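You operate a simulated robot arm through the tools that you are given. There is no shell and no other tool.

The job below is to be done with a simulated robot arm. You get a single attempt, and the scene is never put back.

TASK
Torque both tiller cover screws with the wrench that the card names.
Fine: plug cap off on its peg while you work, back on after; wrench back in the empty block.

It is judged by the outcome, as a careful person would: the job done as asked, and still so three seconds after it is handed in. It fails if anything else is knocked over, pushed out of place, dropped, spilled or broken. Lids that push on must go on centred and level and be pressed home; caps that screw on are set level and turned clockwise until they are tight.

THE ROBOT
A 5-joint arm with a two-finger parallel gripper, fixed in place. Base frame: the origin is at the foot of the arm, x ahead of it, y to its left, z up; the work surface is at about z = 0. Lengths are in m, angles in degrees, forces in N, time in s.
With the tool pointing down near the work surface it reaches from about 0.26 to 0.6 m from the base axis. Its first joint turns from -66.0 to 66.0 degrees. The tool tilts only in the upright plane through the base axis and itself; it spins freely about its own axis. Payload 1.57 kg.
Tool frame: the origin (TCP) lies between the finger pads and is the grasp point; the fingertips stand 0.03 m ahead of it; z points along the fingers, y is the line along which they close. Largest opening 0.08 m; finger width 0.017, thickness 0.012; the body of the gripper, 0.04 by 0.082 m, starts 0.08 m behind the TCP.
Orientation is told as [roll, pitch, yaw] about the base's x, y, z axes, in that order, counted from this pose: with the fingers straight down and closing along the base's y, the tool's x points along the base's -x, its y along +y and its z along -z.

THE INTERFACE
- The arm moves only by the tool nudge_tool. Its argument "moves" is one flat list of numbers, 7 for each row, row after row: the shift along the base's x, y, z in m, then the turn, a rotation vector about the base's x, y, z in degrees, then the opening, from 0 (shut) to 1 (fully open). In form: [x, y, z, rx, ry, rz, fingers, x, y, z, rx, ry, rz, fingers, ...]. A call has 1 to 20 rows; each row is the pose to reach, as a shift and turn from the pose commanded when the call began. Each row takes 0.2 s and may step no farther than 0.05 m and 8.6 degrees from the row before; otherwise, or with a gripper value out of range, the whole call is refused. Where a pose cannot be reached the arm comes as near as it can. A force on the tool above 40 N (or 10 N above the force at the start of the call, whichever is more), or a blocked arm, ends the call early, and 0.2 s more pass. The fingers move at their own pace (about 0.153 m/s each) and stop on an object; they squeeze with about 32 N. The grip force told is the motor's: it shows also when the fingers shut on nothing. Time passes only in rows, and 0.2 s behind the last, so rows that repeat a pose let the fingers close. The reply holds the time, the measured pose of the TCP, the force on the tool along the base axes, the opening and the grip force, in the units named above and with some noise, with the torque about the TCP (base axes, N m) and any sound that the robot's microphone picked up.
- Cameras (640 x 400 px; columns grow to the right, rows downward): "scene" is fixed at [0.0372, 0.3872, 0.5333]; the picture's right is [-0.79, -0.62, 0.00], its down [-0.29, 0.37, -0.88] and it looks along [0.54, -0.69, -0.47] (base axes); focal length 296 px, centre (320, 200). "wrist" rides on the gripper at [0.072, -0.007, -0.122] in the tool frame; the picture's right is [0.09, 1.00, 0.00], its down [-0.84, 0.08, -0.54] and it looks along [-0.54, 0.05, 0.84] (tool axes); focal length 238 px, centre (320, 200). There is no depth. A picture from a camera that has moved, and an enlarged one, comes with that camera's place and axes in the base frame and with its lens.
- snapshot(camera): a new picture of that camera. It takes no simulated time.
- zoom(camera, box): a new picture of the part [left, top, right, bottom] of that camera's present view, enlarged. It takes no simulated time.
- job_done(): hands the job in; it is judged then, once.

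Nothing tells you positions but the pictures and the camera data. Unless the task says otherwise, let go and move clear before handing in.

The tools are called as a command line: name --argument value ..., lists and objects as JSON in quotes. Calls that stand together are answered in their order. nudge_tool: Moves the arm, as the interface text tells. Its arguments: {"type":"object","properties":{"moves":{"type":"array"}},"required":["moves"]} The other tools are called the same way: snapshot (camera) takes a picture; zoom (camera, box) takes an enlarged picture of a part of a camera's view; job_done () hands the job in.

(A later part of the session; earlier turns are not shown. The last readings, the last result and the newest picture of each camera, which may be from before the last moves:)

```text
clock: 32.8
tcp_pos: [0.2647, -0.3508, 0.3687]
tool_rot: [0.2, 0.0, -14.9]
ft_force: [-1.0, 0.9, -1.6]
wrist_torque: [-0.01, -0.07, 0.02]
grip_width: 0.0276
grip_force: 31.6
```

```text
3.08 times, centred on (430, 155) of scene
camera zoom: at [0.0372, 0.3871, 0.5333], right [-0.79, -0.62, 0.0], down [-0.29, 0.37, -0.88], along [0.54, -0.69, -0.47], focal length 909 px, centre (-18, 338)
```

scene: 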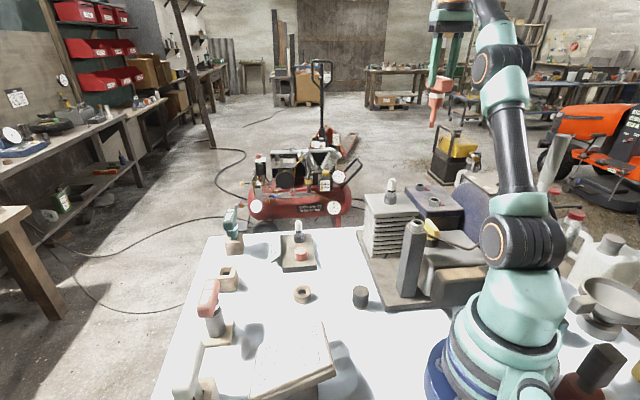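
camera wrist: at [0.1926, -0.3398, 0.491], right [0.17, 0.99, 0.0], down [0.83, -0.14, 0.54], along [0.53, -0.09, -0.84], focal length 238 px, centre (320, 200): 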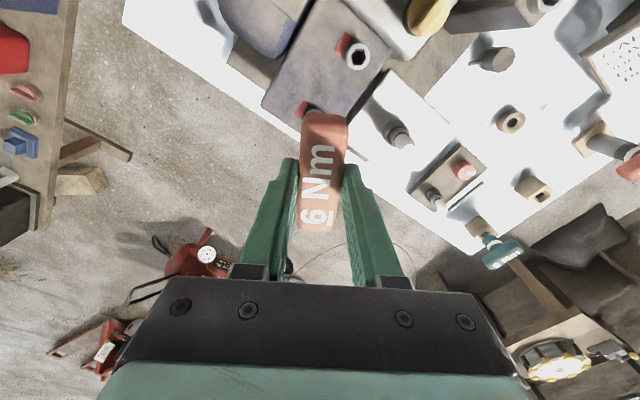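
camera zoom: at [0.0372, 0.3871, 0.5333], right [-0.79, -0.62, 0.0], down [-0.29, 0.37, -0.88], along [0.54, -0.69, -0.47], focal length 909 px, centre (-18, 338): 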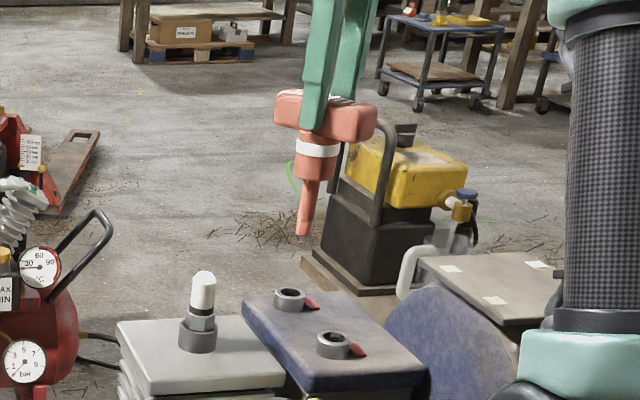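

nudge_tool --moves '[0.0041, -0.0074, -0.02, 0, 0, 0, 0.2, 0.0041, -0.0074, -0.0465, 0, 0, 0, 0.2, 0.0041, -0.0074, -0.0465, 0, 0, 0, 0.2]'

snapshot --camera "wrist"

zoom --camera "scene" --box '[400, 140, 440, 200]'

```text
clock: 33.6
tcp_pos: [0.2694, -0.3595, 0.323]
tool_rot: [0.1, 0.1, -15.0]
ft_force: [0.6, -0.3, -2.1]
wrist_torque: [0.03, -0.01, 0.02]
grip_width: 0.0277
grip_force: 31.7
```

```text
taken
camera wrist: at [0.1969, -0.3475, 0.4451], right [0.17, 0.99, 0.0], down [0.83, -0.14, 0.54], along [0.53, -0.09, -0.84], focal length 238 px, centre (320, 200)
```

wrist: 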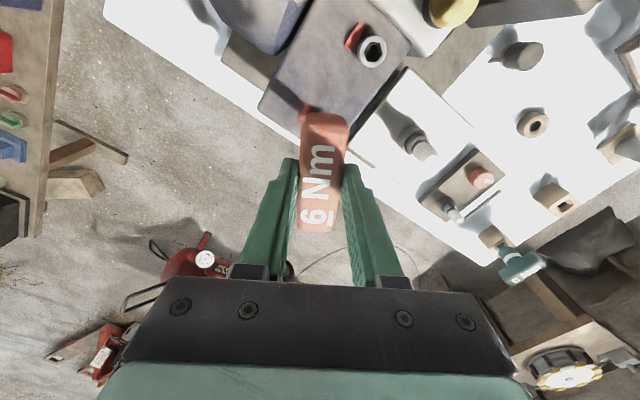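

```text
6.67 times, centred on (420, 170) of scene
camera zoom: at [0.0372, 0.3871, 0.5333], right [-0.79, -0.62, 0.0], down [-0.29, 0.37, -0.88], along [0.54, -0.69, -0.47], focal length 1970 px, centre (-347, 400)
```

zoom: 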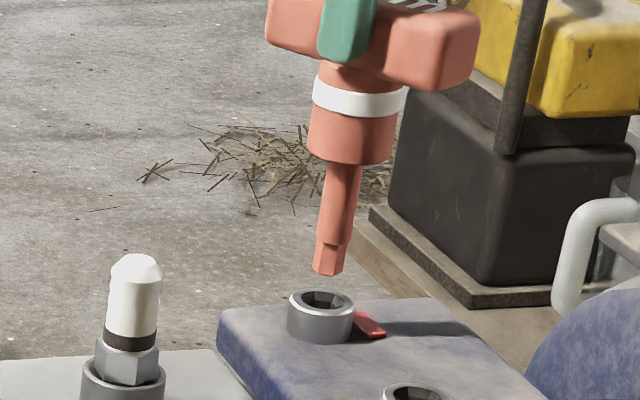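

Bit tip is about 15 mm above screw A and laterally centred in the scene view. Lowering gently into the socket.

nudge_tool --moves '[0, 0, -0.008, 0, 0, 0, 0.2, 0, 0, -0.013, 0, 0, 0, 0.2, 0, 0, -0.016, 0, 0, 0, 0.2, 0, 0, -0.019, 0, 0, 0, 0.2, 0, 0, -0.019, 0, 0, 0, 0.2]'

zoom --camera "scene" --box '[400, 150, 440, 200]'

zoom --camera "wrist" --box '[280, 80, 360, 140]'

```text
clock: 34.7
tcp_pos: [0.2691, -0.3595, 0.3079]
tool_rot: [-0.1, -0.3, -15.0]
ft_force: [-0.3, 1.2, 2.0]
wrist_torque: [0.09, 0.09, -0.02]
grip_width: 0.0273
grip_force: 31.7
stopped in row 5: the force on the tool passed its limit at 42 N (the readings are from after the stop); the commanded pose is now the measured one
```

```text
8.00 times, centred on (420, 175) of scene
camera zoom: at [0.0372, 0.3872, 0.5333], right [-0.79, -0.62, 0.0], down [-0.29, 0.37, -0.88], along [0.54, -0.69, -0.47], focal length 2364 px, centre (-480, 400)
```

zoom: 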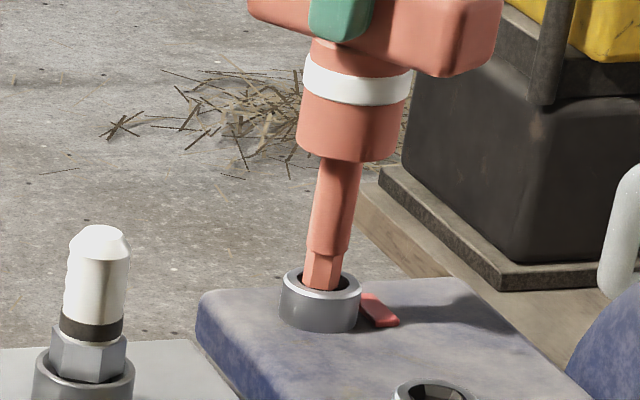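

```text
6.67 times, centred on (320, 110) of wrist
camera zoom: at [0.1966, -0.3474, 0.4292], right [0.17, 0.99, 0.0], down [0.83, -0.14, 0.54], along [0.54, -0.09, -0.84], focal length 1589 px, centre (320, 800)
```

zoom: 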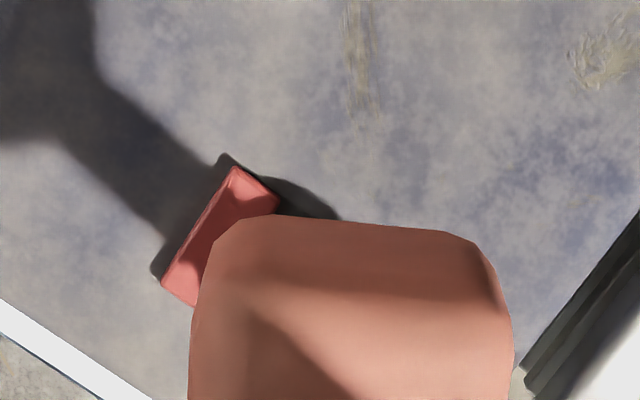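

The bit touched at the socket mouth (tip ~1 mm in) without dropping in. I'll check whether the wrench shifted in the fingers and how the bit sits relative to the hole.

zoom --camera "scene" --box '[410, 172, 430, 192]'

zoom --camera "wrist" --box '[250, 90, 400, 260]'

```text
16.00 times, centred on (420, 182) of scene
camera zoom: at [0.0372, 0.3872, 0.5333], right [-0.79, -0.62, 0.0], down [-0.29, 0.37, -0.88], along [0.54, -0.69, -0.47], focal length 4728 px, centre (-1280, 488)
```

zoom: 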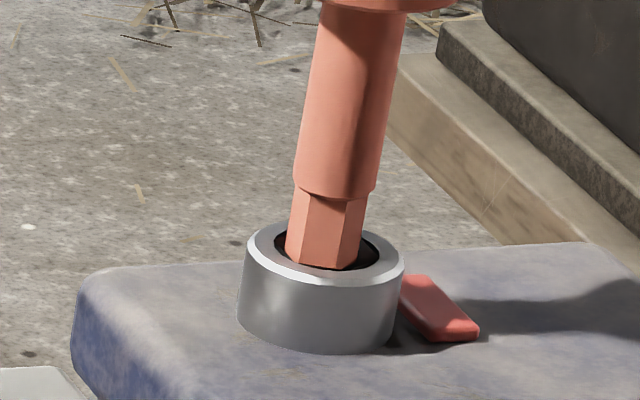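

```text
2.35 times, centred on (325, 175) of wrist
camera zoom: at [0.1966, -0.3474, 0.4292], right [0.17, 0.99, 0.0], down [0.83, -0.14, 0.54], along [0.54, -0.09, -0.84], focal length 561 px, centre (308, 259)
```

zoom: 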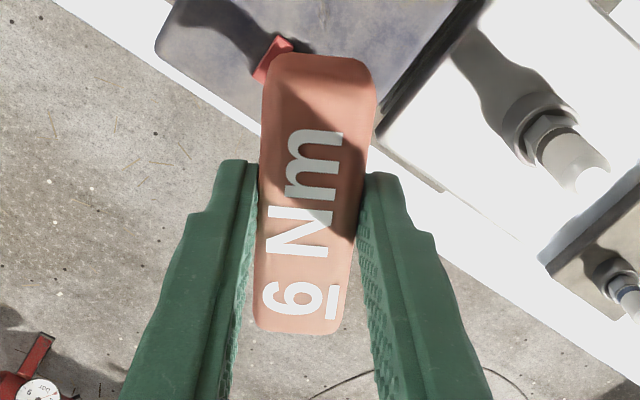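

The bit is centred on the hole within about a millimetre and its flats look within a few degrees of the socket. I'll press lightly and wiggle the yaw to let it drop in.

nudge_tool --moves '[0.0003, 0, -0.001, 0, 0, 0, 0.2, 0.0003, 0, -0.002, 0, 0, -2, 0.2, 0.0003, 0, -0.002, 0, 0, -4, 0.2]'

```text
clock: 35.5
tcp_pos: [0.2688, -0.3585, 0.3072]
tool_rot: [-0.2, -0.2, -19.0]
ft_force: [-8.6, 8.8, 34.1]
wrist_torque: [0.95, 0.77, 0.02]
grip_width: 0.0271
grip_force: 31.9
```

The reaction pushes the tool toward (−x,+y), so the bit is about 1 mm off on the (+x,−y) side of the chamfer. Easing up, shifting that way, and pressing again.

nudge_tool --moves '[0, 0, 0.002, 0, 0, 2, 0.2, -0.001, 0.001, 0.002, 0, 0, 3, 0.2, -0.001, 0.001, 0, 0, 0, 3, 0.2, -0.001, 0.001, -0.001, 0, 0, 3, 0.2]'

```text
clock: 36.5
tcp_pos: [0.2692, -0.3589, 0.3065]
tool_rot: [-0.4, -0.5, -15.9]
ft_force: [-7.1, 2.7, 36.5]
wrist_torque: [0.29, 0.47, 0.01]
grip_width: 0.0273
grip_force: 32.3
```

nudge_tool --moves '[-0.0005, 0.0003, 0.0015, 0, 0, 0, 0.2, -0.001, 0.0005, 0.0015, 0, 0, 0, 0.2, -0.001, 0.0005, 0, 0, 0, 0, 0.2, -0.001, 0.0005, -0.0005, 0, 0, 0, 0.2]'

zoom --camera "scene" --box '[410, 172, 430, 192]'

zoom --camera "wrist" --box '[250, 90, 400, 260]'

```text
clock: 37.5
tcp_pos: [0.2688, -0.3586, 0.3054]
tool_rot: [-0.4, -0.5, -16.0]
ft_force: [-1.0, 6.6, 37.7]
wrist_torque: [0.68, 0.0, 0.04]
grip_width: 0.0274
grip_force: 31.6
```

```text
16.00 times, centred on (420, 182) of scene
camera zoom: at [0.0371, 0.3873, 0.5332], right [-0.79, -0.62, 0.0], down [-0.29, 0.37, -0.88], along [0.54, -0.69, -0.47], focal length 4728 px, centre (-1280, 488)
```

zoom: 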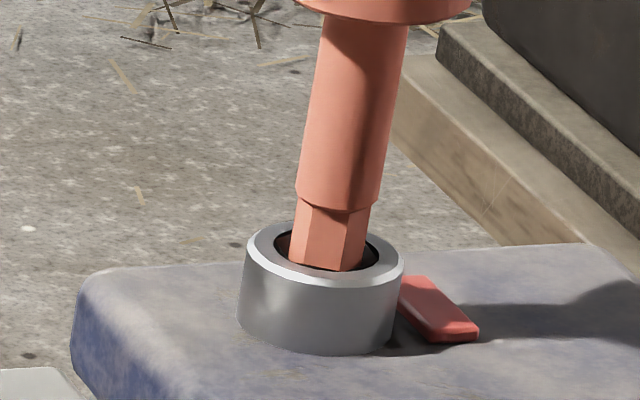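

```text
2.35 times, centred on (325, 175) of wrist
camera zoom: at [0.1955, -0.3445, 0.4271], right [0.19, 0.98, -0.01], down [0.82, -0.15, 0.55], along [0.54, -0.11, -0.84], focal length 561 px, centre (308, 259)
```

zoom: 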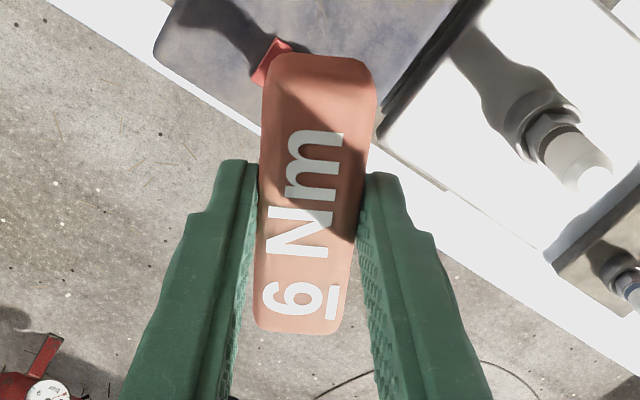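

nudge_tool --moves '[0, 0, 0.003, 0, 0, 0, 0.2, 0, 0.001, 0.004, 0, 0, 0, 0.2, 0, 0.001, 0.004, 0, 0, 0, 0.2]'

zoom --camera "scene" --box '[410, 172, 430, 192]'

snapshot --camera "wrist"

```text
clock: 38.3
tcp_pos: [0.2679, -0.3562, 0.3071]
tool_rot: [0.0, -0.1, -16.2]
ft_force: [3.8, -7.4, -2.3]
wrist_torque: [-0.91, -0.54, -0.01]
grip_width: 0.0275
grip_force: 31.8
```

```text
16.00 times, centred on (420, 182) of scene
camera zoom: at [0.0372, 0.3871, 0.5333], right [-0.79, -0.62, 0.0], down [-0.29, 0.37, -0.88], along [0.54, -0.69, -0.47], focal length 4728 px, centre (-1280, 488)
```

zoom: 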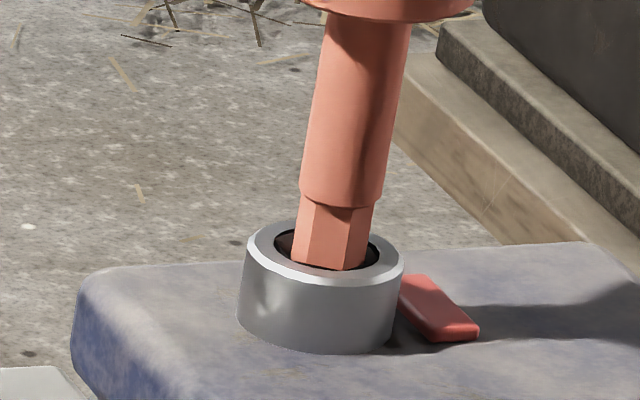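

```text
taken
camera wrist: at [0.1952, -0.3438, 0.4283], right [0.19, 0.98, 0.0], down [0.82, -0.16, 0.54], along [0.53, -0.1, -0.84], focal length 238 px, centre (320, 200)
```

wrist: 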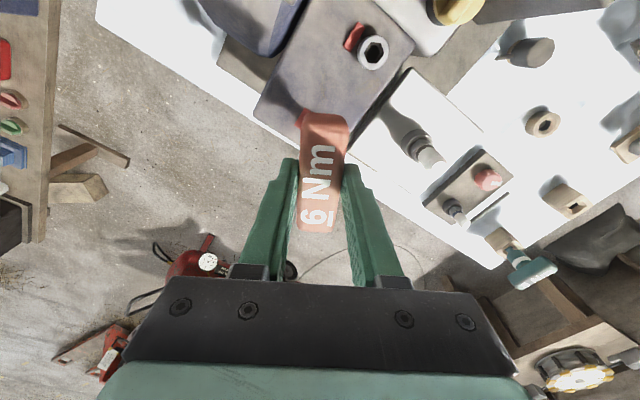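

Now the side force reversed with no vertical load, so the bit is just inside the mouth and bracketed; the centre lies between. Moving halfway back and pressing down.

nudge_tool --moves '[0.0005, -0.0008, 0, 0, 0, 0, 0.2, 0.0005, -0.0008, 0, 0, 0, 0, 0.2]'

```text
clock: 38.9
tcp_pos: [0.2676, -0.3579, 0.3061]
tool_rot: [-0.1, 0.0, -16.0]
ft_force: [0.4, 0.4, 0.2]
wrist_torque: [-0.03, 0.0, 0.0]
grip_width: 0.0276
grip_force: 32.0
```

Side force is zero now. Pressing down gently.

nudge_tool --moves '[0, 0, -0.001, 0, 0, 0, 0.2, 0, 0, -0.002, 0, 0, 0, 0.2, 0, 0, -0.003, 0, 0, 0, 0.2]'

```text
clock: 39.7
tcp_pos: [0.2678, -0.3573, 0.3063]
tool_rot: [-0.1, -0.2, -16.0]
ft_force: [-4.4, 6.0, 14.6]
wrist_torque: [0.7, 0.4, 0.04]
grip_width: 0.0276
grip_force: 31.8
```

nudge_tool --moves '[-0.0004, 0.0005, 0, 0, 0, -2, 0.2, -0.0004, 0.0005, 0, 0, 0, -4, 0.2, -0.0004, 0.0005, -0.0005, 0, 0, -6, 0.2]'

```text
clock: 40.5
tcp_pos: [0.2682, -0.3575, 0.3054]
tool_rot: [-0.3, -0.3, -22.0]
ft_force: [-2.2, 8.9, 30.7]
wrist_torque: [0.91, 0.22, 0.04]
grip_width: 0.0276
grip_force: 32.2
```

zoom --camera "scene" --box '[412, 175, 428, 191]'

zoom --camera "wrist" --box '[290, 90, 350, 130]'

```text
16.00 times, centred on (420, 183) of scene
camera zoom: at [0.0371, 0.3873, 0.5332], right [-0.79, -0.62, 0.0], down [-0.29, 0.37, -0.88], along [0.54, -0.69, -0.47], focal length 4728 px, centre (-1280, 472)
```

zoom: 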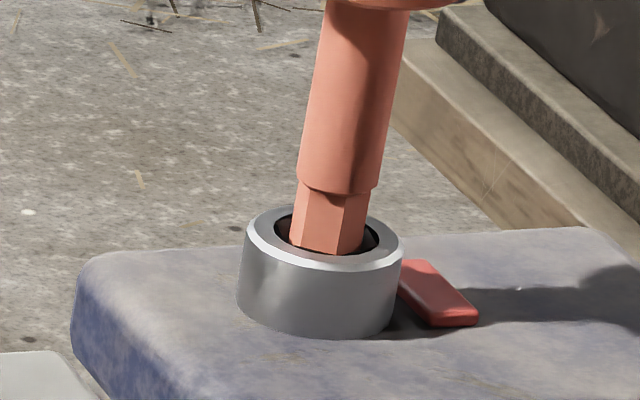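

```text
10.00 times, centred on (320, 110) of wrist
camera zoom: at [0.1967, -0.3368, 0.427], right [0.29, 0.96, -0.01], down [0.8, -0.24, 0.55], along [0.52, -0.16, -0.84], focal length 2384 px, centre (320, 1100)
```

zoom: 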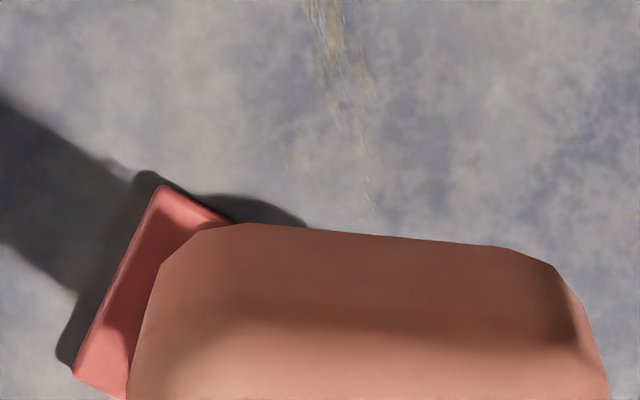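

zoom --camera "scene" --box '[416, 178, 425, 187]'

zoom --camera "wrist" --box '[345, 30, 395, 70]'

```text
16.00 times, centred on (420, 182) of scene
camera zoom: at [0.0371, 0.3873, 0.5332], right [-0.79, -0.62, 0.0], down [-0.29, 0.37, -0.88], along [0.54, -0.69, -0.47], focal length 4728 px, centre (-1288, 480)
```

zoom: 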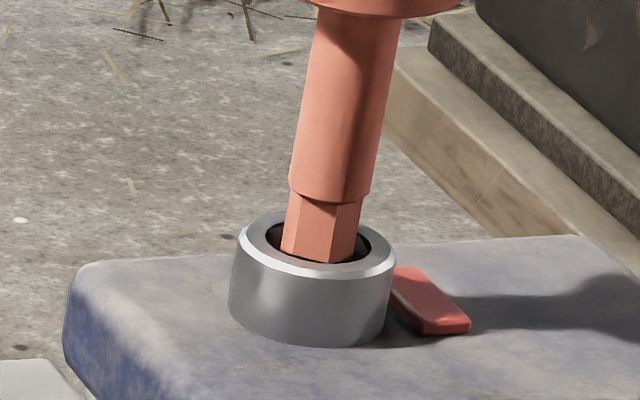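

```text
10.00 times, centred on (370, 50) of wrist
camera zoom: at [0.1967, -0.3368, 0.427], right [0.29, 0.96, -0.01], down [0.8, -0.24, 0.55], along [0.52, -0.16, -0.84], focal length 2384 px, centre (-180, 1700)
```

zoom: 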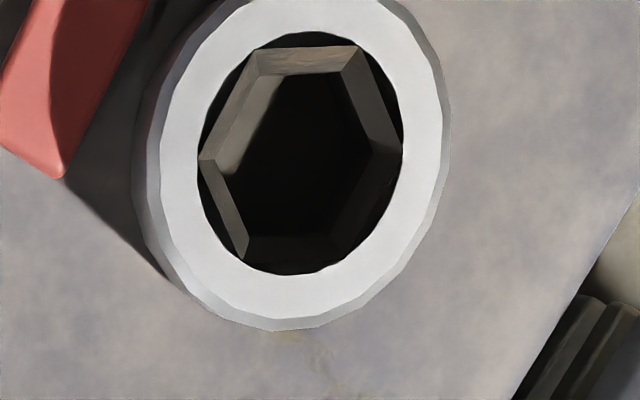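

The close-up of screw B shows a chamfered hex whose vertices call for tool yaw exactly −15°, so my −22° wiggle went the wrong way. I'll ease up, turn back to −15°, and press again at this centred position.

nudge_tool --moves '[0, 0, 0.0025, 0, 0, 1, 0.2, 0, 0, 0.003, 0, 0, 4, 0.2, 0, 0, 0.003, 0, 0, 7, 0.2, 0, 0, 0.003, 0, 0, 7, 0.2]'

zoom --camera "scene" --box '[412, 172, 430, 190]'

zoom --camera "wrist" --box '[280, 90, 360, 240]'

```text
clock: 41.5
tcp_pos: [0.2675, -0.3569, 0.3059]
tool_rot: [-0.1, -0.2, -15.0]
ft_force: [4.8, -4.7, -3.3]
wrist_torque: [-0.56, -0.53, -0.02]
grip_width: 0.0274
grip_force: 32.0
```

```text
16.00 times, centred on (421, 181) of scene
camera zoom: at [0.0372, 0.3871, 0.5333], right [-0.79, -0.62, 0.0], down [-0.29, 0.37, -0.88], along [0.54, -0.69, -0.47], focal length 4728 px, centre (-1296, 504)
```

zoom: 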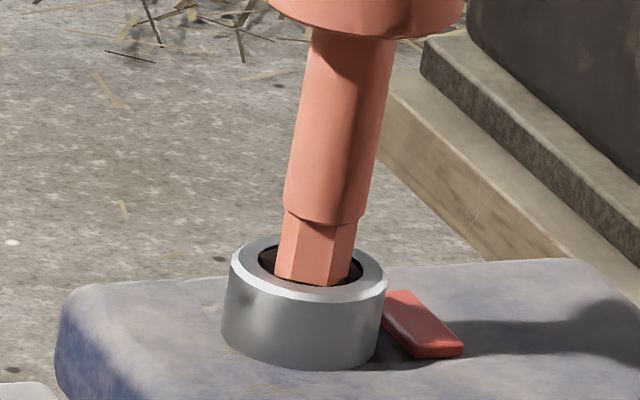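

```text
2.67 times, centred on (320, 165) of wrist
camera zoom: at [0.1947, -0.346, 0.428], right [0.17, 0.99, 0.0], down [0.83, -0.14, 0.54], along [0.54, -0.09, -0.84], focal length 636 px, centre (320, 293)
```

zoom: 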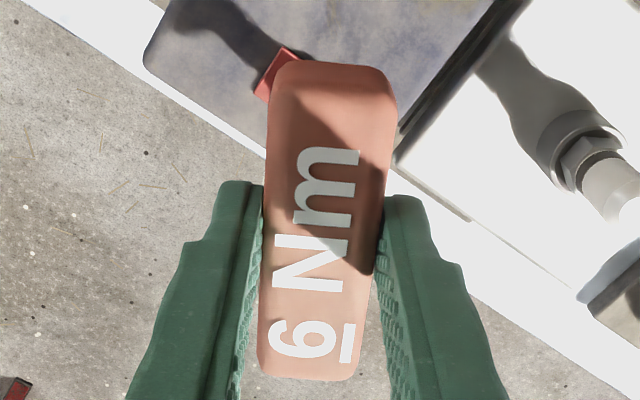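

The bit is inside the recess touching its (−x,+y) wall. I'll step back across to find the opposite wall and centre it.

nudge_tool --moves '[0.0007, -0.0007, 0, 0, 0, 0, 0.2, 0.0007, -0.0007, 0, 0, 0, 0, 0.2]'

nudge_tool --moves '[0.0007, -0.0007, 0, 0, 0, 0, 0.2, 0.0007, -0.0007, 0, 0, 0, 0, 0.2]'

nudge_tool --moves '[0.0007, -0.0007, 0, 0, 0, 0, 0.2, 0.0007, -0.0007, 0, 0, 0, 0, 0.2]'

```text
clock: 42.1
tcp_pos: [0.2695, -0.3578, 0.3049]
tool_rot: [-0.1, -0.2, -15.0]
ft_force: [-0.2, 0.4, -1.6]
wrist_torque: [-0.01, 0.03, -0.01]
grip_width: 0.0276
grip_force: 32.4
```

```text
clock: 42.7
tcp_pos: [0.2698, -0.3594, 0.3064]
tool_rot: [0.0, -0.2, -15.0]
ft_force: [-1.5, 0.3, -1.7]
wrist_torque: [0.12, 0.16, 0.0]
grip_width: 0.0274
grip_force: 31.9
```

```text
clock: 43.3
tcp_pos: [0.2699, -0.3584, 0.3065]
tool_rot: [-0.1, -0.1, -15.1]
ft_force: [-7.2, 2.5, -1.1]
wrist_torque: [0.31, 0.8, 0.04]
grip_width: 0.0275
grip_force: 31.7
```

nudge_tool --moves '[-0.00115, 0.00115, 0, 0, 0, 0, 0.2, -0.0016, 0.0007, 0, 0, 0, 0, 0.2, -0.0016, 0.0007, 0, 0, 0, 0, 0.2]'

nudge_tool --moves '[0, 0, -0.001, 0, 0, 0, 0.2, 0, 0, -0.002, 0, 0, 0, 0.2]'

```text
clock: 44.1
tcp_pos: [0.2687, -0.3592, 0.3083]
tool_rot: [-0.2, -0.2, -15.0]
ft_force: [-0.6, 0.5, -1.9]
wrist_torque: [0.0, -0.03, -0.01]
grip_width: 0.0274
grip_force: 32.4
```

```text
clock: 44.7
tcp_pos: [0.2676, -0.3592, 0.3065]
tool_rot: [-0.3, -0.4, -14.9]
ft_force: [-5.3, 6.4, 21.3]
wrist_torque: [0.59, 0.43, 0.02]
grip_width: 0.0277
grip_force: 31.8
```

nudge_tool --moves '[-0.0004, 0.0005, 0.001, 0, 0, 0, 0.2, -0.0004, 0.0005, 0, 0, 0, 0, 0.2, -0.0004, 0.0005, 0, 0, 0, 0, 0.2]'

nudge_tool --moves '[-0.0004, 0.0005, 0.001, 0, 0, 0, 0.2, -0.0004, 0.0005, 0, 0, 0, 0, 0.2, -0.0004, 0.0005, 0, 0, 0, 0, 0.2]'

```text
clock: 45.5
tcp_pos: [0.2678, -0.3589, 0.3057]
tool_rot: [-0.2, -0.3, -15.1]
ft_force: [-1.0, 3.2, 18.4]
wrist_torque: [0.39, 0.1, 0.0]
grip_width: 0.0276
grip_force: 32.5
```

```text
clock: 46.3
tcp_pos: [0.2676, -0.3575, 0.3056]
tool_rot: [-0.2, -0.4, -15.0]
ft_force: [5.1, 1.0, 10.9]
wrist_torque: [0.11, -0.67, 0.02]
grip_width: 0.0275
grip_force: 32.2
```

Vertical resistance is falling, so it's getting close. A small x correction and a bit more push.

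nudge_tool --moves '[0.0004, 0.0002, 0.0005, 0, 0, 0, 0.2, 0.0004, 0.0002, 0, 0, 0, 0, 0.2, 0.0004, 0.0002, -0.0007, 0, 0, 0, 0.2]'

zoom --camera "scene" --box '[412, 172, 430, 190]'

```text
clock: 47.1
tcp_pos: [0.2684, -0.3568, 0.3046]
tool_rot: [-0.2, -0.3, -15.1]
ft_force: [-1.7, -1.1, 18.8]
wrist_torque: [-0.15, 0.2, -0.01]
grip_width: 0.0273
grip_force: 31.9
```

```text
16.00 times, centred on (421, 181) of scene
camera zoom: at [0.0372, 0.3872, 0.5333], right [-0.79, -0.62, 0.0], down [-0.29, 0.37, -0.88], along [0.54, -0.69, -0.47], focal length 4728 px, centre (-1296, 504)
```

zoom: 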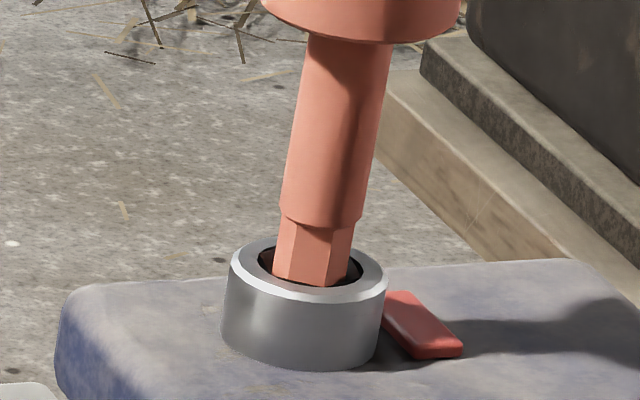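

Lateral forces are balanced now with 19 N downward. Trying small yaw wiggles to find the flats.

nudge_tool --moves '[0, 0, 0, 0, 0, 2, 0.2, 0, 0, -0.0003, 0, 0, 4, 0.2]'

nudge_tool --moves '[0, 0, 0, 0, 0, -3, 0.2, 0, 0, 0, 0, 0, -6, 0.2, 0, 0, 0, 0, 0, -8, 0.2]'

```text
clock: 47.7
tcp_pos: [0.2684, -0.3578, 0.3037]
tool_rot: [-0.4, -0.4, -11.0]
ft_force: [-2.8, 1.0, 22.8]
wrist_torque: [-0.04, 0.22, 0.03]
grip_width: 0.0275
grip_force: 31.5
```

```text
clock: 48.5
tcp_pos: [0.2673, -0.3565, 0.3054]
tool_rot: [-0.3, -0.3, -19.1]
ft_force: [-0.4, 3.0, 25.6]
wrist_torque: [0.33, -0.11, 0.03]
grip_width: 0.0275
grip_force: 31.8
```

nudge_tool --moves '[0, 0, 0, 0, 0, -5, 0.2, 0, 0, 0, 0, 0, -10, 0.2, 0, 0, 0, 0, 0, -15, 0.2, 0, 0, 0, 0, 0, -20, 0.2]'

zoom --camera "scene" --box '[412, 172, 430, 190]'

snapshot --camera "wrist"

```text
clock: 49.5
tcp_pos: [0.2683, -0.3588, 0.304]
tool_rot: [-0.1, -0.3, -39.1]
ft_force: [7.5, 7.8, 23.8]
wrist_torque: [0.85, -0.92, 0.04]
grip_width: 0.0275
grip_force: 31.8
```

```text
16.00 times, centred on (421, 181) of scene
camera zoom: at [0.0372, 0.3872, 0.5332], right [-0.79, -0.62, 0.0], down [-0.29, 0.37, -0.88], along [0.54, -0.69, -0.47], focal length 4728 px, centre (-1296, 504)
```

zoom: 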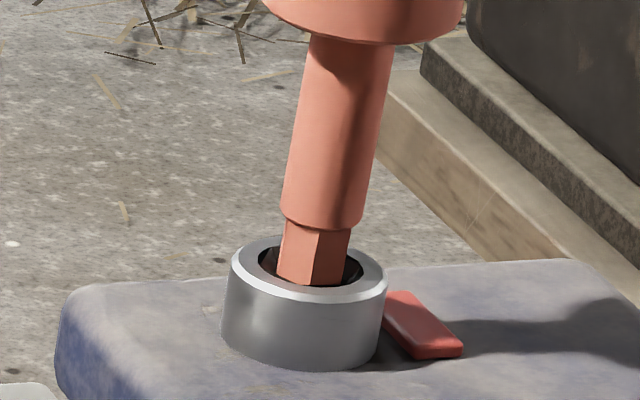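

```text
taken
camera wrist: at [0.2064, -0.3179, 0.4263], right [0.56, 0.83, 0.0], down [0.7, -0.47, 0.55], along [0.45, -0.3, -0.84], focal length 238 px, centre (320, 200)
```

wrist: 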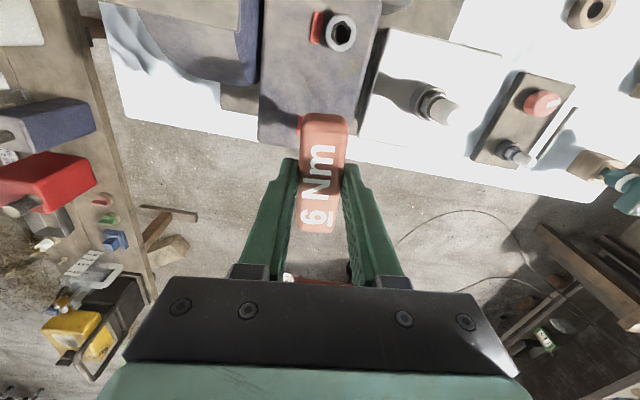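

It's seating on the chamfer but not dropping, and side forces change as I rotate, which means the bit axis is offset a few mm in the grip. I'll lift clear and rotate so the scene camera sees that offset directly.

nudge_tool --moves '[0, 0, 0.006, 0, 0, 0, 0.2, 0, 0, 0.015, 0, 0, 0, 0.2, 0, 0, 0.025, 0, 0, 8, 0.2, 0, 0, 0.025, 0, 0, 16, 0.2, 0, 0, 0.025, 0, 0, 24, 0.2, 0, 0, 0.025, 0, 0, 32, 0.2, 0, 0, 0.025, 0, 0, 40, 0.2, 0, 0, 0.025, 0, 0, 48, 0.2, 0, 0, 0.025, 0, 0, 56, 0.2, 0, 0, 0.025, 0, 0, 64, 0.2, 0, 0, 0.025, 0, 0, 72, 0.2, 0, 0, 0.025, 0, 0, 77, 0.2, 0, 0, 0.025, 0, 0, 77, 0.2]'

snapshot --camera "wrist"

zoom --camera "scene" --box '[385, 110, 455, 200]'

zoom --camera "scene" --box '[410, 150, 440, 180]'

zoom --camera "wrist" --box '[250, 90, 400, 260]'

```text
clock: 52.3
tcp_pos: [0.2681, -0.3565, 0.3276]
tool_rot: [-0.1, 0.0, 38.1]
ft_force: [-0.5, 0.6, -1.8]
wrist_torque: [-0.01, -0.02, 0.04]
grip_width: 0.0273
grip_force: 32.6
```

```text
taken
camera wrist: at [0.2141, -0.4074, 0.4507], right [-0.69, 0.73, 0.0], down [0.61, 0.58, 0.54], along [0.4, 0.37, -0.84], focal length 238 px, centre (320, 200)
```

wrist: 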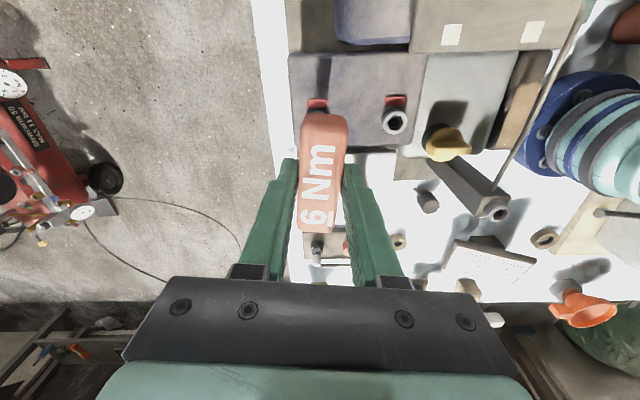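

```text
4.44 times, centred on (420, 155) of scene
camera zoom: at [0.0372, 0.3871, 0.5333], right [-0.79, -0.62, 0.0], down [-0.29, 0.37, -0.88], along [0.54, -0.69, -0.47], focal length 1313 px, centre (-124, 400)
```

zoom: 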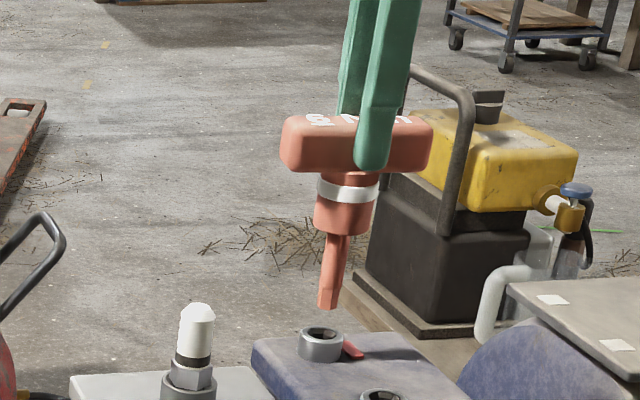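

```text
13.33 times, centred on (425, 165) of scene
camera zoom: at [0.0372, 0.3871, 0.5333], right [-0.79, -0.62, 0.0], down [-0.29, 0.37, -0.88], along [0.54, -0.69, -0.47], focal length 3940 px, centre (-1080, 667)
```

zoom: 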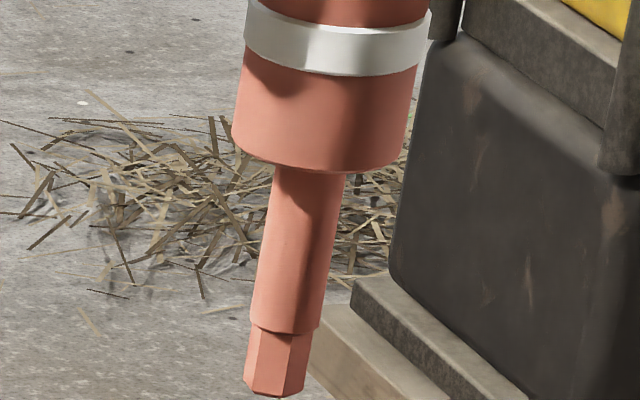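

```text
2.35 times, centred on (325, 175) of wrist
camera zoom: at [0.2141, -0.4074, 0.4507], right [-0.69, 0.73, 0.0], down [0.61, 0.58, 0.54], along [0.4, 0.37, -0.84], focal length 561 px, centre (308, 259)
```

zoom: 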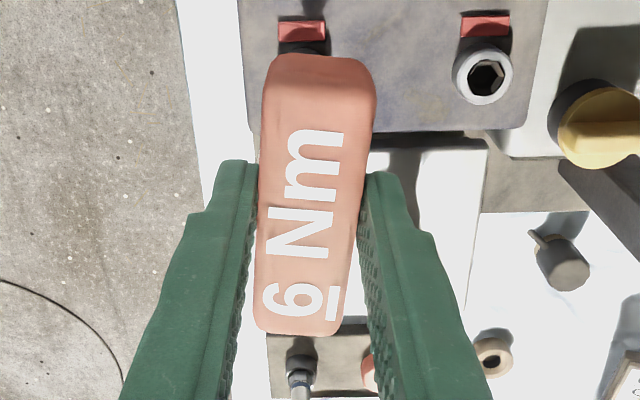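

The wrench's bit axis sits about 1.5 mm off the TCP along the handle with ~1° lean, and the hex model confirms yaw ≈ −14.5° is right. I'll go back to that yaw and lower at the balanced position, then do a finer centring.

nudge_tool --moves '[0, 0, 0, 0, 0, -7.5, 0.2, 0, 0, 0, 0, 0, -15, 0.2, 0, 0, 0, 0, 0, -22.5, 0.2, 0, 0, 0, 0, 0, -30, 0.2, 0, 0, 0, 0, 0, -37.5, 0.2, 0, 0, 0, 0, 0, -45, 0.2, 0, 0, -0.01, 0, 0, -52.5, 0.2, 0, 0, -0.017, 0, 0, -52.5, 0.2, 0, 0, -0.0215, 0, 0, -52.5, 0.2, 0, 0, -0.0215, 0, 0, -52.5, 0.2]'

zoom --camera "scene" --box '[412, 172, 430, 190]'

```text
clock: 54.5
tcp_pos: [0.2677, -0.3572, 0.3066]
tool_rot: [-0.1, -0.2, -14.8]
ft_force: [0.3, 0.2, -1.9]
wrist_torque: [-0.01, 0.01, 0.0]
grip_width: 0.0275
grip_force: 31.9
```

```text
16.00 times, centred on (421, 181) of scene
camera zoom: at [0.0372, 0.3871, 0.5333], right [-0.79, -0.62, 0.0], down [-0.29, 0.37, -0.88], along [0.54, -0.69, -0.47], focal length 4728 px, centre (-1296, 504)
```

zoom: 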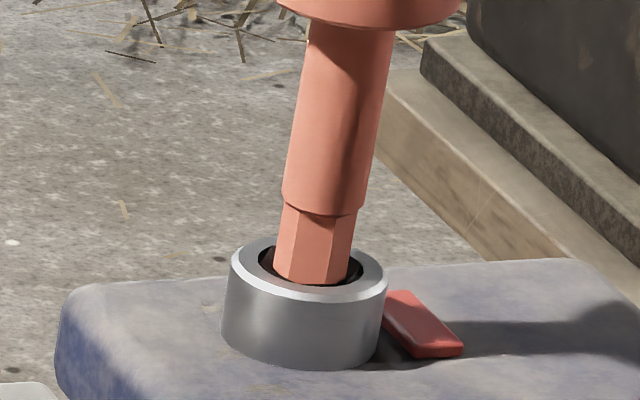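

Clean and centred above the hex with no contact. Lowering in fine steps.

nudge_tool --moves '[0, 0, -0.001, 0, 0, 0, 0.2, 0, 0, -0.002, 0, 0, 0, 0.2, 0, 0, -0.002, 0, 0, 0, 0.2]'

nudge_tool --moves '[0, 0, -0.0007, 0, 0, 0, 0.2, 0, 0, -0.0014, 0, 0, 0, 0.2, 0, 0, -0.0014, 0, 0, 0, 0.2]'

```text
clock: 55.3
tcp_pos: [0.2673, -0.3583, 0.3064]
tool_rot: [-0.3, -0.3, -14.5]
ft_force: [-0.2, -0.6, -2.0]
wrist_torque: [0.01, -0.04, -0.04]
grip_width: 0.0276
grip_force: 31.8
```

```text
clock: 56.1
tcp_pos: [0.2674, -0.3575, 0.3045]
tool_rot: [-0.2, -0.2, -14.5]
ft_force: [0.2, 0.3, -1.3]
wrist_torque: [0.04, 0.0, 0.01]
grip_width: 0.0273
grip_force: 31.7
```

No resistance where it previously jammed — it's going in. Continuing down.

nudge_tool --moves '[0, 0, -0.001, 0, 0, 0, 0.2, 0, 0, -0.002, 0, 0, 0, 0.2, 0, 0, -0.003, 0, 0, 0, 0.2, 0, 0, -0.003, 0, 0, 0, 0.2]'

zoom --camera "scene" --box '[412, 172, 430, 190]'

```text
clock: 57.1
tcp_pos: [0.2689, -0.3577, 0.2999]
tool_rot: [-0.2, -0.2, -14.4]
ft_force: [9.4, 0.5, -0.8]
wrist_torque: [0.0, -1.09, -0.02]
grip_width: 0.0275
grip_force: 32.2
```

```text
16.00 times, centred on (421, 181) of scene
camera zoom: at [0.0372, 0.3871, 0.5333], right [-0.79, -0.62, 0.0], down [-0.29, 0.37, -0.88], along [0.54, -0.69, -0.47], focal length 4728 px, centre (-1296, 504)
```

zoom: 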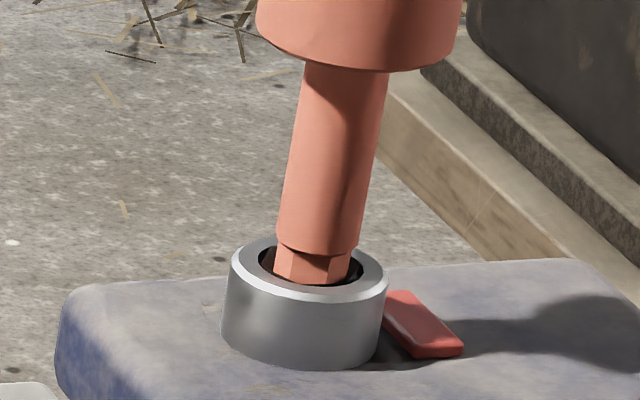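

The bit dropped in (about 8 mm deep). A +x side force remains, so I'll relieve it and continue to the bottom.

nudge_tool --moves '[0.0007, 0, 0, 0, 0, 0, 0.2, 0.0012, 0, 0, 0, 0, 0, 0.2, 0.0012, 0, -0.001, 0, 0, 0, 0.2, 0.0012, 0, -0.002, 0, 0, 0, 0.2]'

```text
clock: 58.1
tcp_pos: [0.2688, -0.3582, 0.3]
tool_rot: [-0.2, -0.2, -14.6]
ft_force: [-12.7, -0.9, 11.5]
wrist_torque: [-0.09, 1.44, -0.11]
grip_width: 0.0276
grip_force: 32.5
```

nudge_tool --moves '[-0.0007, 0, 0, 0, 0, 0, 0.2, -0.0007, 0, -0.0005, 0, 0, 0, 0.2]'

zoom --camera "scene" --box '[412, 172, 430, 190]'

```text
clock: 58.7
tcp_pos: [0.2697, -0.3565, 0.2988]
tool_rot: [-0.1, -0.2, -14.5]
ft_force: [-6.9, -2.0, 3.2]
wrist_torque: [-0.11, 0.88, -0.02]
grip_width: 0.0276
grip_force: 32.3
```

```text
16.00 times, centred on (421, 181) of scene
camera zoom: at [0.0372, 0.3872, 0.5333], right [-0.79, -0.62, 0.0], down [-0.29, 0.37, -0.88], along [0.54, -0.69, -0.47], focal length 4728 px, centre (-1296, 504)
```

zoom: 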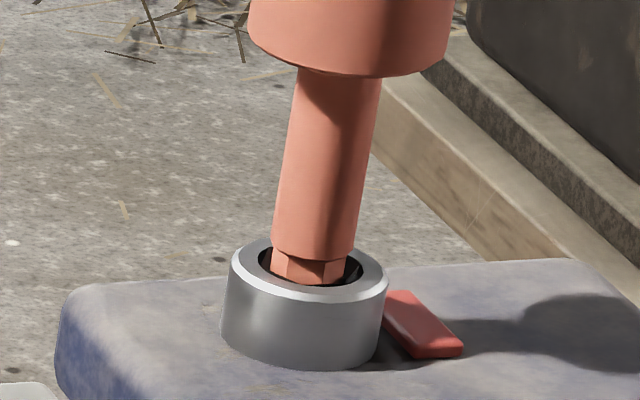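

nudge_tool --moves '[-0.0004, -0.0001, -0.001, 0, 0, 0, 0.2, -0.0004, -0.0001, -0.002, 0, 0, 0, 0.2, -0.0004, -0.0001, -0.003, 0, 0, 0, 0.2, -0.0004, -0.0001, -0.003, 0, 0, 0, 0.2]'

zoom --camera "scene" --box '[412, 172, 430, 190]'

```text
clock: 59.8
tcp_pos: [0.2685, -0.3575, 0.298]
tool_rot: [-0.4, -0.4, -14.5]
ft_force: [-1.0, 1.6, 4.3]
wrist_torque: [0.11, 0.09, 0.03]
grip_width: 0.0275
grip_force: 32.0
stopped in row 4: the force on the tool passed its limit at 40 N (the readings are from after the stop); the commanded pose is now the measured one
```

```text
16.00 times, centred on (421, 181) of scene
camera zoom: at [0.0372, 0.3872, 0.5333], right [-0.79, -0.62, 0.0], down [-0.29, 0.37, -0.88], along [0.54, -0.69, -0.47], focal length 4728 px, centre (-1296, 504)
```

zoom: 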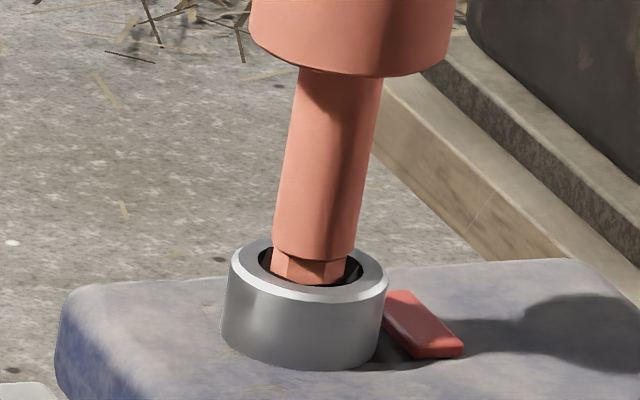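

The bit is fully seated in screw A. Now I'll turn clockwise slowly, watching the torque and sound.

nudge_tool --moves '[0, 0, 0, 0, 0, -4, 0.2, 0.0001, 0.0001, 0, 0, 0, -8, 0.2, 0.0002, 0.0003, 0, 0, 0, -12, 0.2, 0.0003, 0.0004, 0, 0, 0, -16, 0.2]'

zoom --camera "scene" --box '[400, 140, 440, 190]'

```text
clock: 60.8
tcp_pos: [0.2695, -0.3573, 0.2982]
tool_rot: [-0.3, -0.5, -30.7]
ft_force: [-4.0, 1.9, 8.5]
wrist_torque: [0.2, 0.44, 0.01]
grip_width: 0.0274
grip_force: 31.6
```

```text
8.00 times, centred on (420, 165) of scene
camera zoom: at [0.0372, 0.3872, 0.5333], right [-0.79, -0.62, 0.0], down [-0.29, 0.37, -0.88], along [0.54, -0.69, -0.47], focal length 2364 px, centre (-480, 480)
```

zoom: 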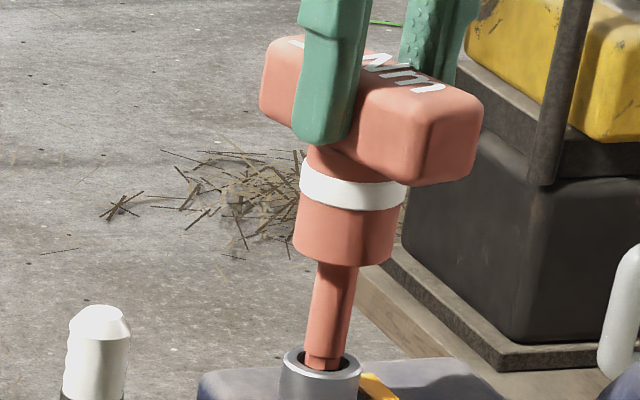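

The tab beside the screw changed from red to yellow, so the turn is registering. Continuing clockwise.

nudge_tool --moves '[0.0001, 0.0002, 0, 0, 0, -4, 0.2, 0.0002, 0.0003, 0, 0, 0, -8, 0.2, 0.0003, 0.0003, 0, 0, 0, -12, 0.2, 0.0004, 0.0004, 0, 0, 0, -16, 0.2]'

zoom --camera "scene" --box '[400, 150, 450, 200]'

```text
clock: 61.8
tcp_pos: [0.2701, -0.3568, 0.2986]
tool_rot: [-0.1, -0.7, -46.6]
ft_force: [-4.2, -5.6, 8.8]
wrist_torque: [-0.71, 0.48, 0.0]
grip_width: 0.0277
grip_force: 31.6
```

```text
8.00 times, centred on (425, 175) of scene
camera zoom: at [0.0372, 0.3872, 0.5333], right [-0.79, -0.62, 0.0], down [-0.29, 0.37, -0.88], along [0.54, -0.69, -0.47], focal length 2364 px, centre (-520, 400)
```

zoom: 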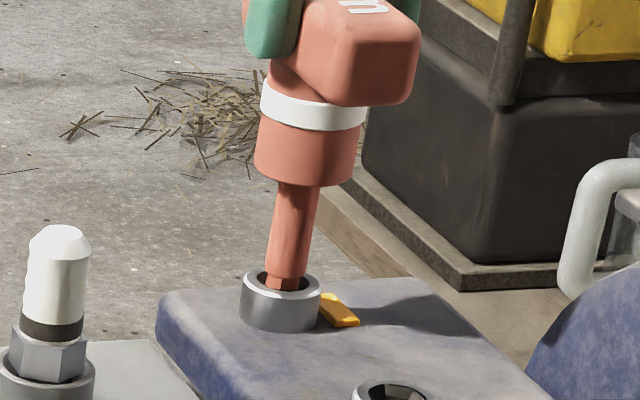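

nudge_tool --moves '[-0.0002, -0.0003, 0, 0, 0, -5, 0.2, -0.0002, -0.0003, 0, 0, 0, -10, 0.2, -0.0002, -0.0003, 0, 0, 0, -15, 0.2, -0.0002, -0.0003, 0, 0, 0, -20, 0.2, -0.0002, -0.0003, 0, 0, 0, -25, 0.2]'

zoom --camera "scene" --box '[400, 150, 450, 200]'

```text
clock: 63.0
tcp_pos: [0.2687, -0.3568, 0.2994]
tool_rot: [0.1, -0.5, -71.6]
ft_force: [9.6, -3.8, -0.7]
wrist_torque: [-0.42, -1.09, 0.06]
grip_width: 0.0273
grip_force: 31.8
```

```text
8.00 times, centred on (425, 175) of scene
camera zoom: at [0.0372, 0.3871, 0.5333], right [-0.79, -0.62, 0.0], down [-0.29, 0.37, -0.88], along [0.54, -0.69, -0.47], focal length 2364 px, centre (-520, 400)
```

zoom: 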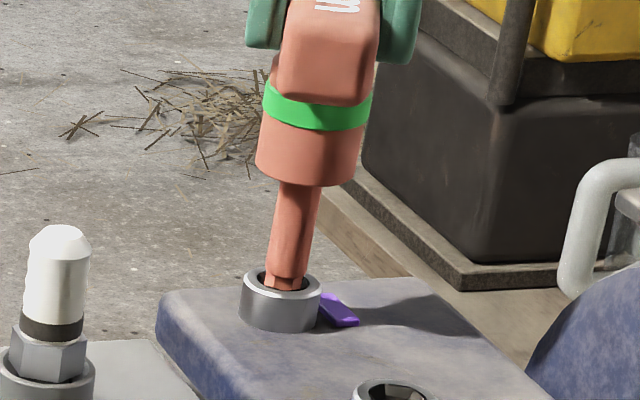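

The wrench's band went from white to green and the tab to purple during this last sweep. I'll look closely before doing anything else, since I don't want to overshoot.

zoom --camera "scene" --box '[410, 160, 442, 192]'

snapshot --camera "wrist"

zoom --camera "wrist" --box '[260, 20, 380, 130]'

```text
12.50 times, centred on (426, 176) of scene
camera zoom: at [0.0372, 0.3871, 0.5333], right [-0.79, -0.62, 0.0], down [-0.29, 0.37, -0.88], along [0.54, -0.69, -0.47], focal length 3694 px, centre (-1005, 500)
```

zoom: 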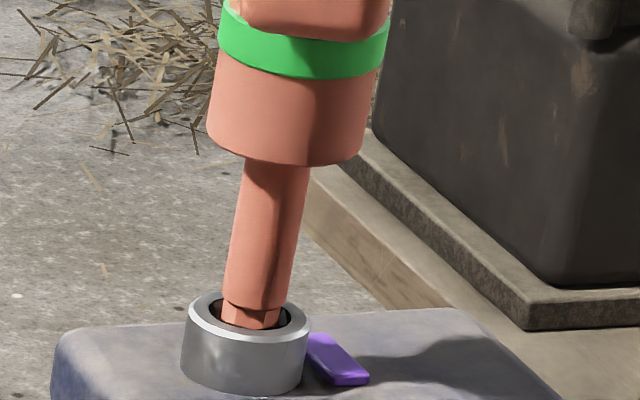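

```text
taken
camera wrist: at [0.2385, -0.2907, 0.42], right [0.92, 0.4, 0.0], down [0.33, -0.77, 0.55], along [0.22, -0.5, -0.84], focal length 238 px, centre (320, 200)
```

wrist: 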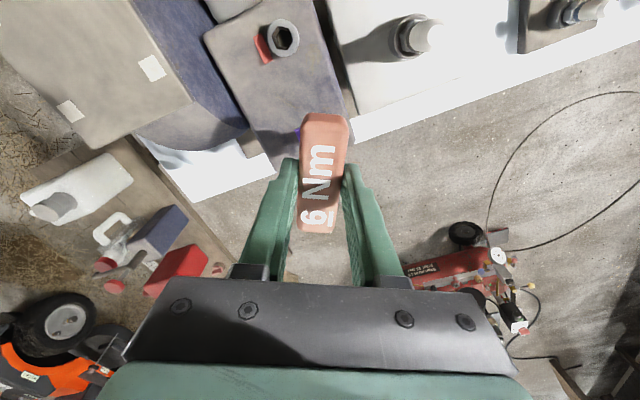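

```text
3.64 times, centred on (320, 75) of wrist
camera zoom: at [0.2385, -0.2907, 0.42], right [0.92, 0.4, 0.0], down [0.33, -0.77, 0.55], along [0.22, -0.5, -0.84], focal length 867 px, centre (320, 654)
```

zoom: 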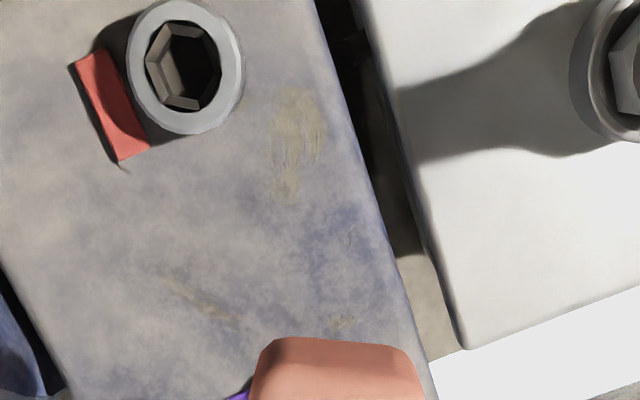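

Band green should mean the wrench has reached its set torque; the purple tab may mean I turned past it. I'll back off a few degrees at a time and watch how the tab responds.

nudge_tool --moves '[0.0004, -0.0002, 0, 0, 0, 2, 0.2, 0.0004, -0.0002, 0, 0, 0, 4, 0.2]'

zoom --camera "scene" --box '[410, 160, 442, 192]'

```text
clock: 63.6
tcp_pos: [0.2696, -0.3565, 0.2976]
tool_rot: [0.2, -0.3, -67.5]
ft_force: [1.6, -1.5, 6.4]
wrist_torque: [-0.15, -0.16, -0.03]
grip_width: 0.0275
grip_force: 31.8
```

```text
12.50 times, centred on (426, 176) of scene
camera zoom: at [0.0372, 0.3872, 0.5333], right [-0.79, -0.62, 0.0], down [-0.29, 0.37, -0.88], along [0.54, -0.69, -0.47], focal length 3694 px, centre (-1005, 500)
```

zoom: 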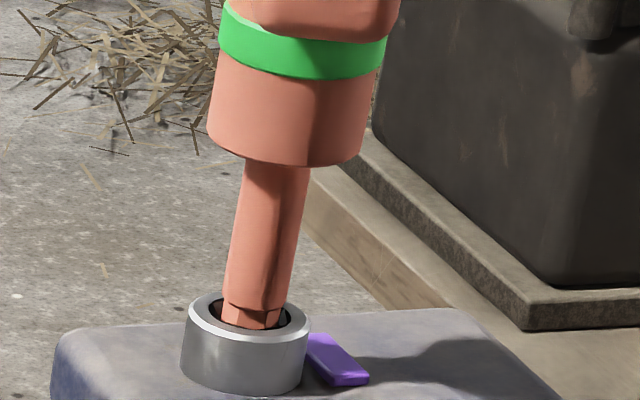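

nudge_tool --moves '[0, 0, 0, 0, 0, 2, 0.2, 0, 0, 0, 0, 0, 4, 0.2]'

zoom --camera "scene" --box '[410, 160, 442, 192]'

```text
clock: 64.2
tcp_pos: [0.2683, -0.3567, 0.2987]
tool_rot: [0.1, -0.2, -63.5]
ft_force: [-6.8, 3.6, 17.9]
wrist_torque: [0.42, 0.88, 0.0]
grip_width: 0.0275
grip_force: 32.4
```

```text
12.50 times, centred on (426, 176) of scene
camera zoom: at [0.0372, 0.3872, 0.5333], right [-0.79, -0.62, 0.0], down [-0.29, 0.37, -0.88], along [0.54, -0.69, -0.47], focal length 3694 px, centre (-1005, 500)
```

zoom: 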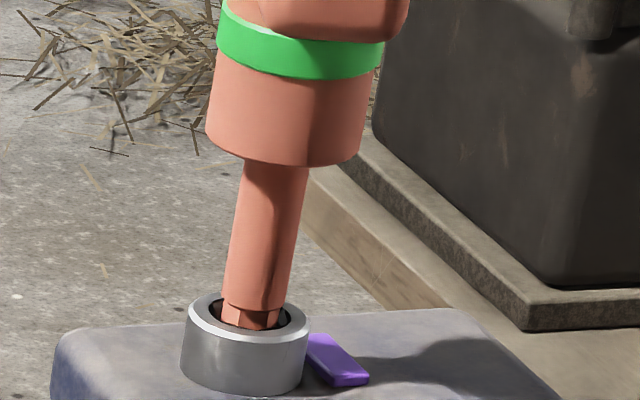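

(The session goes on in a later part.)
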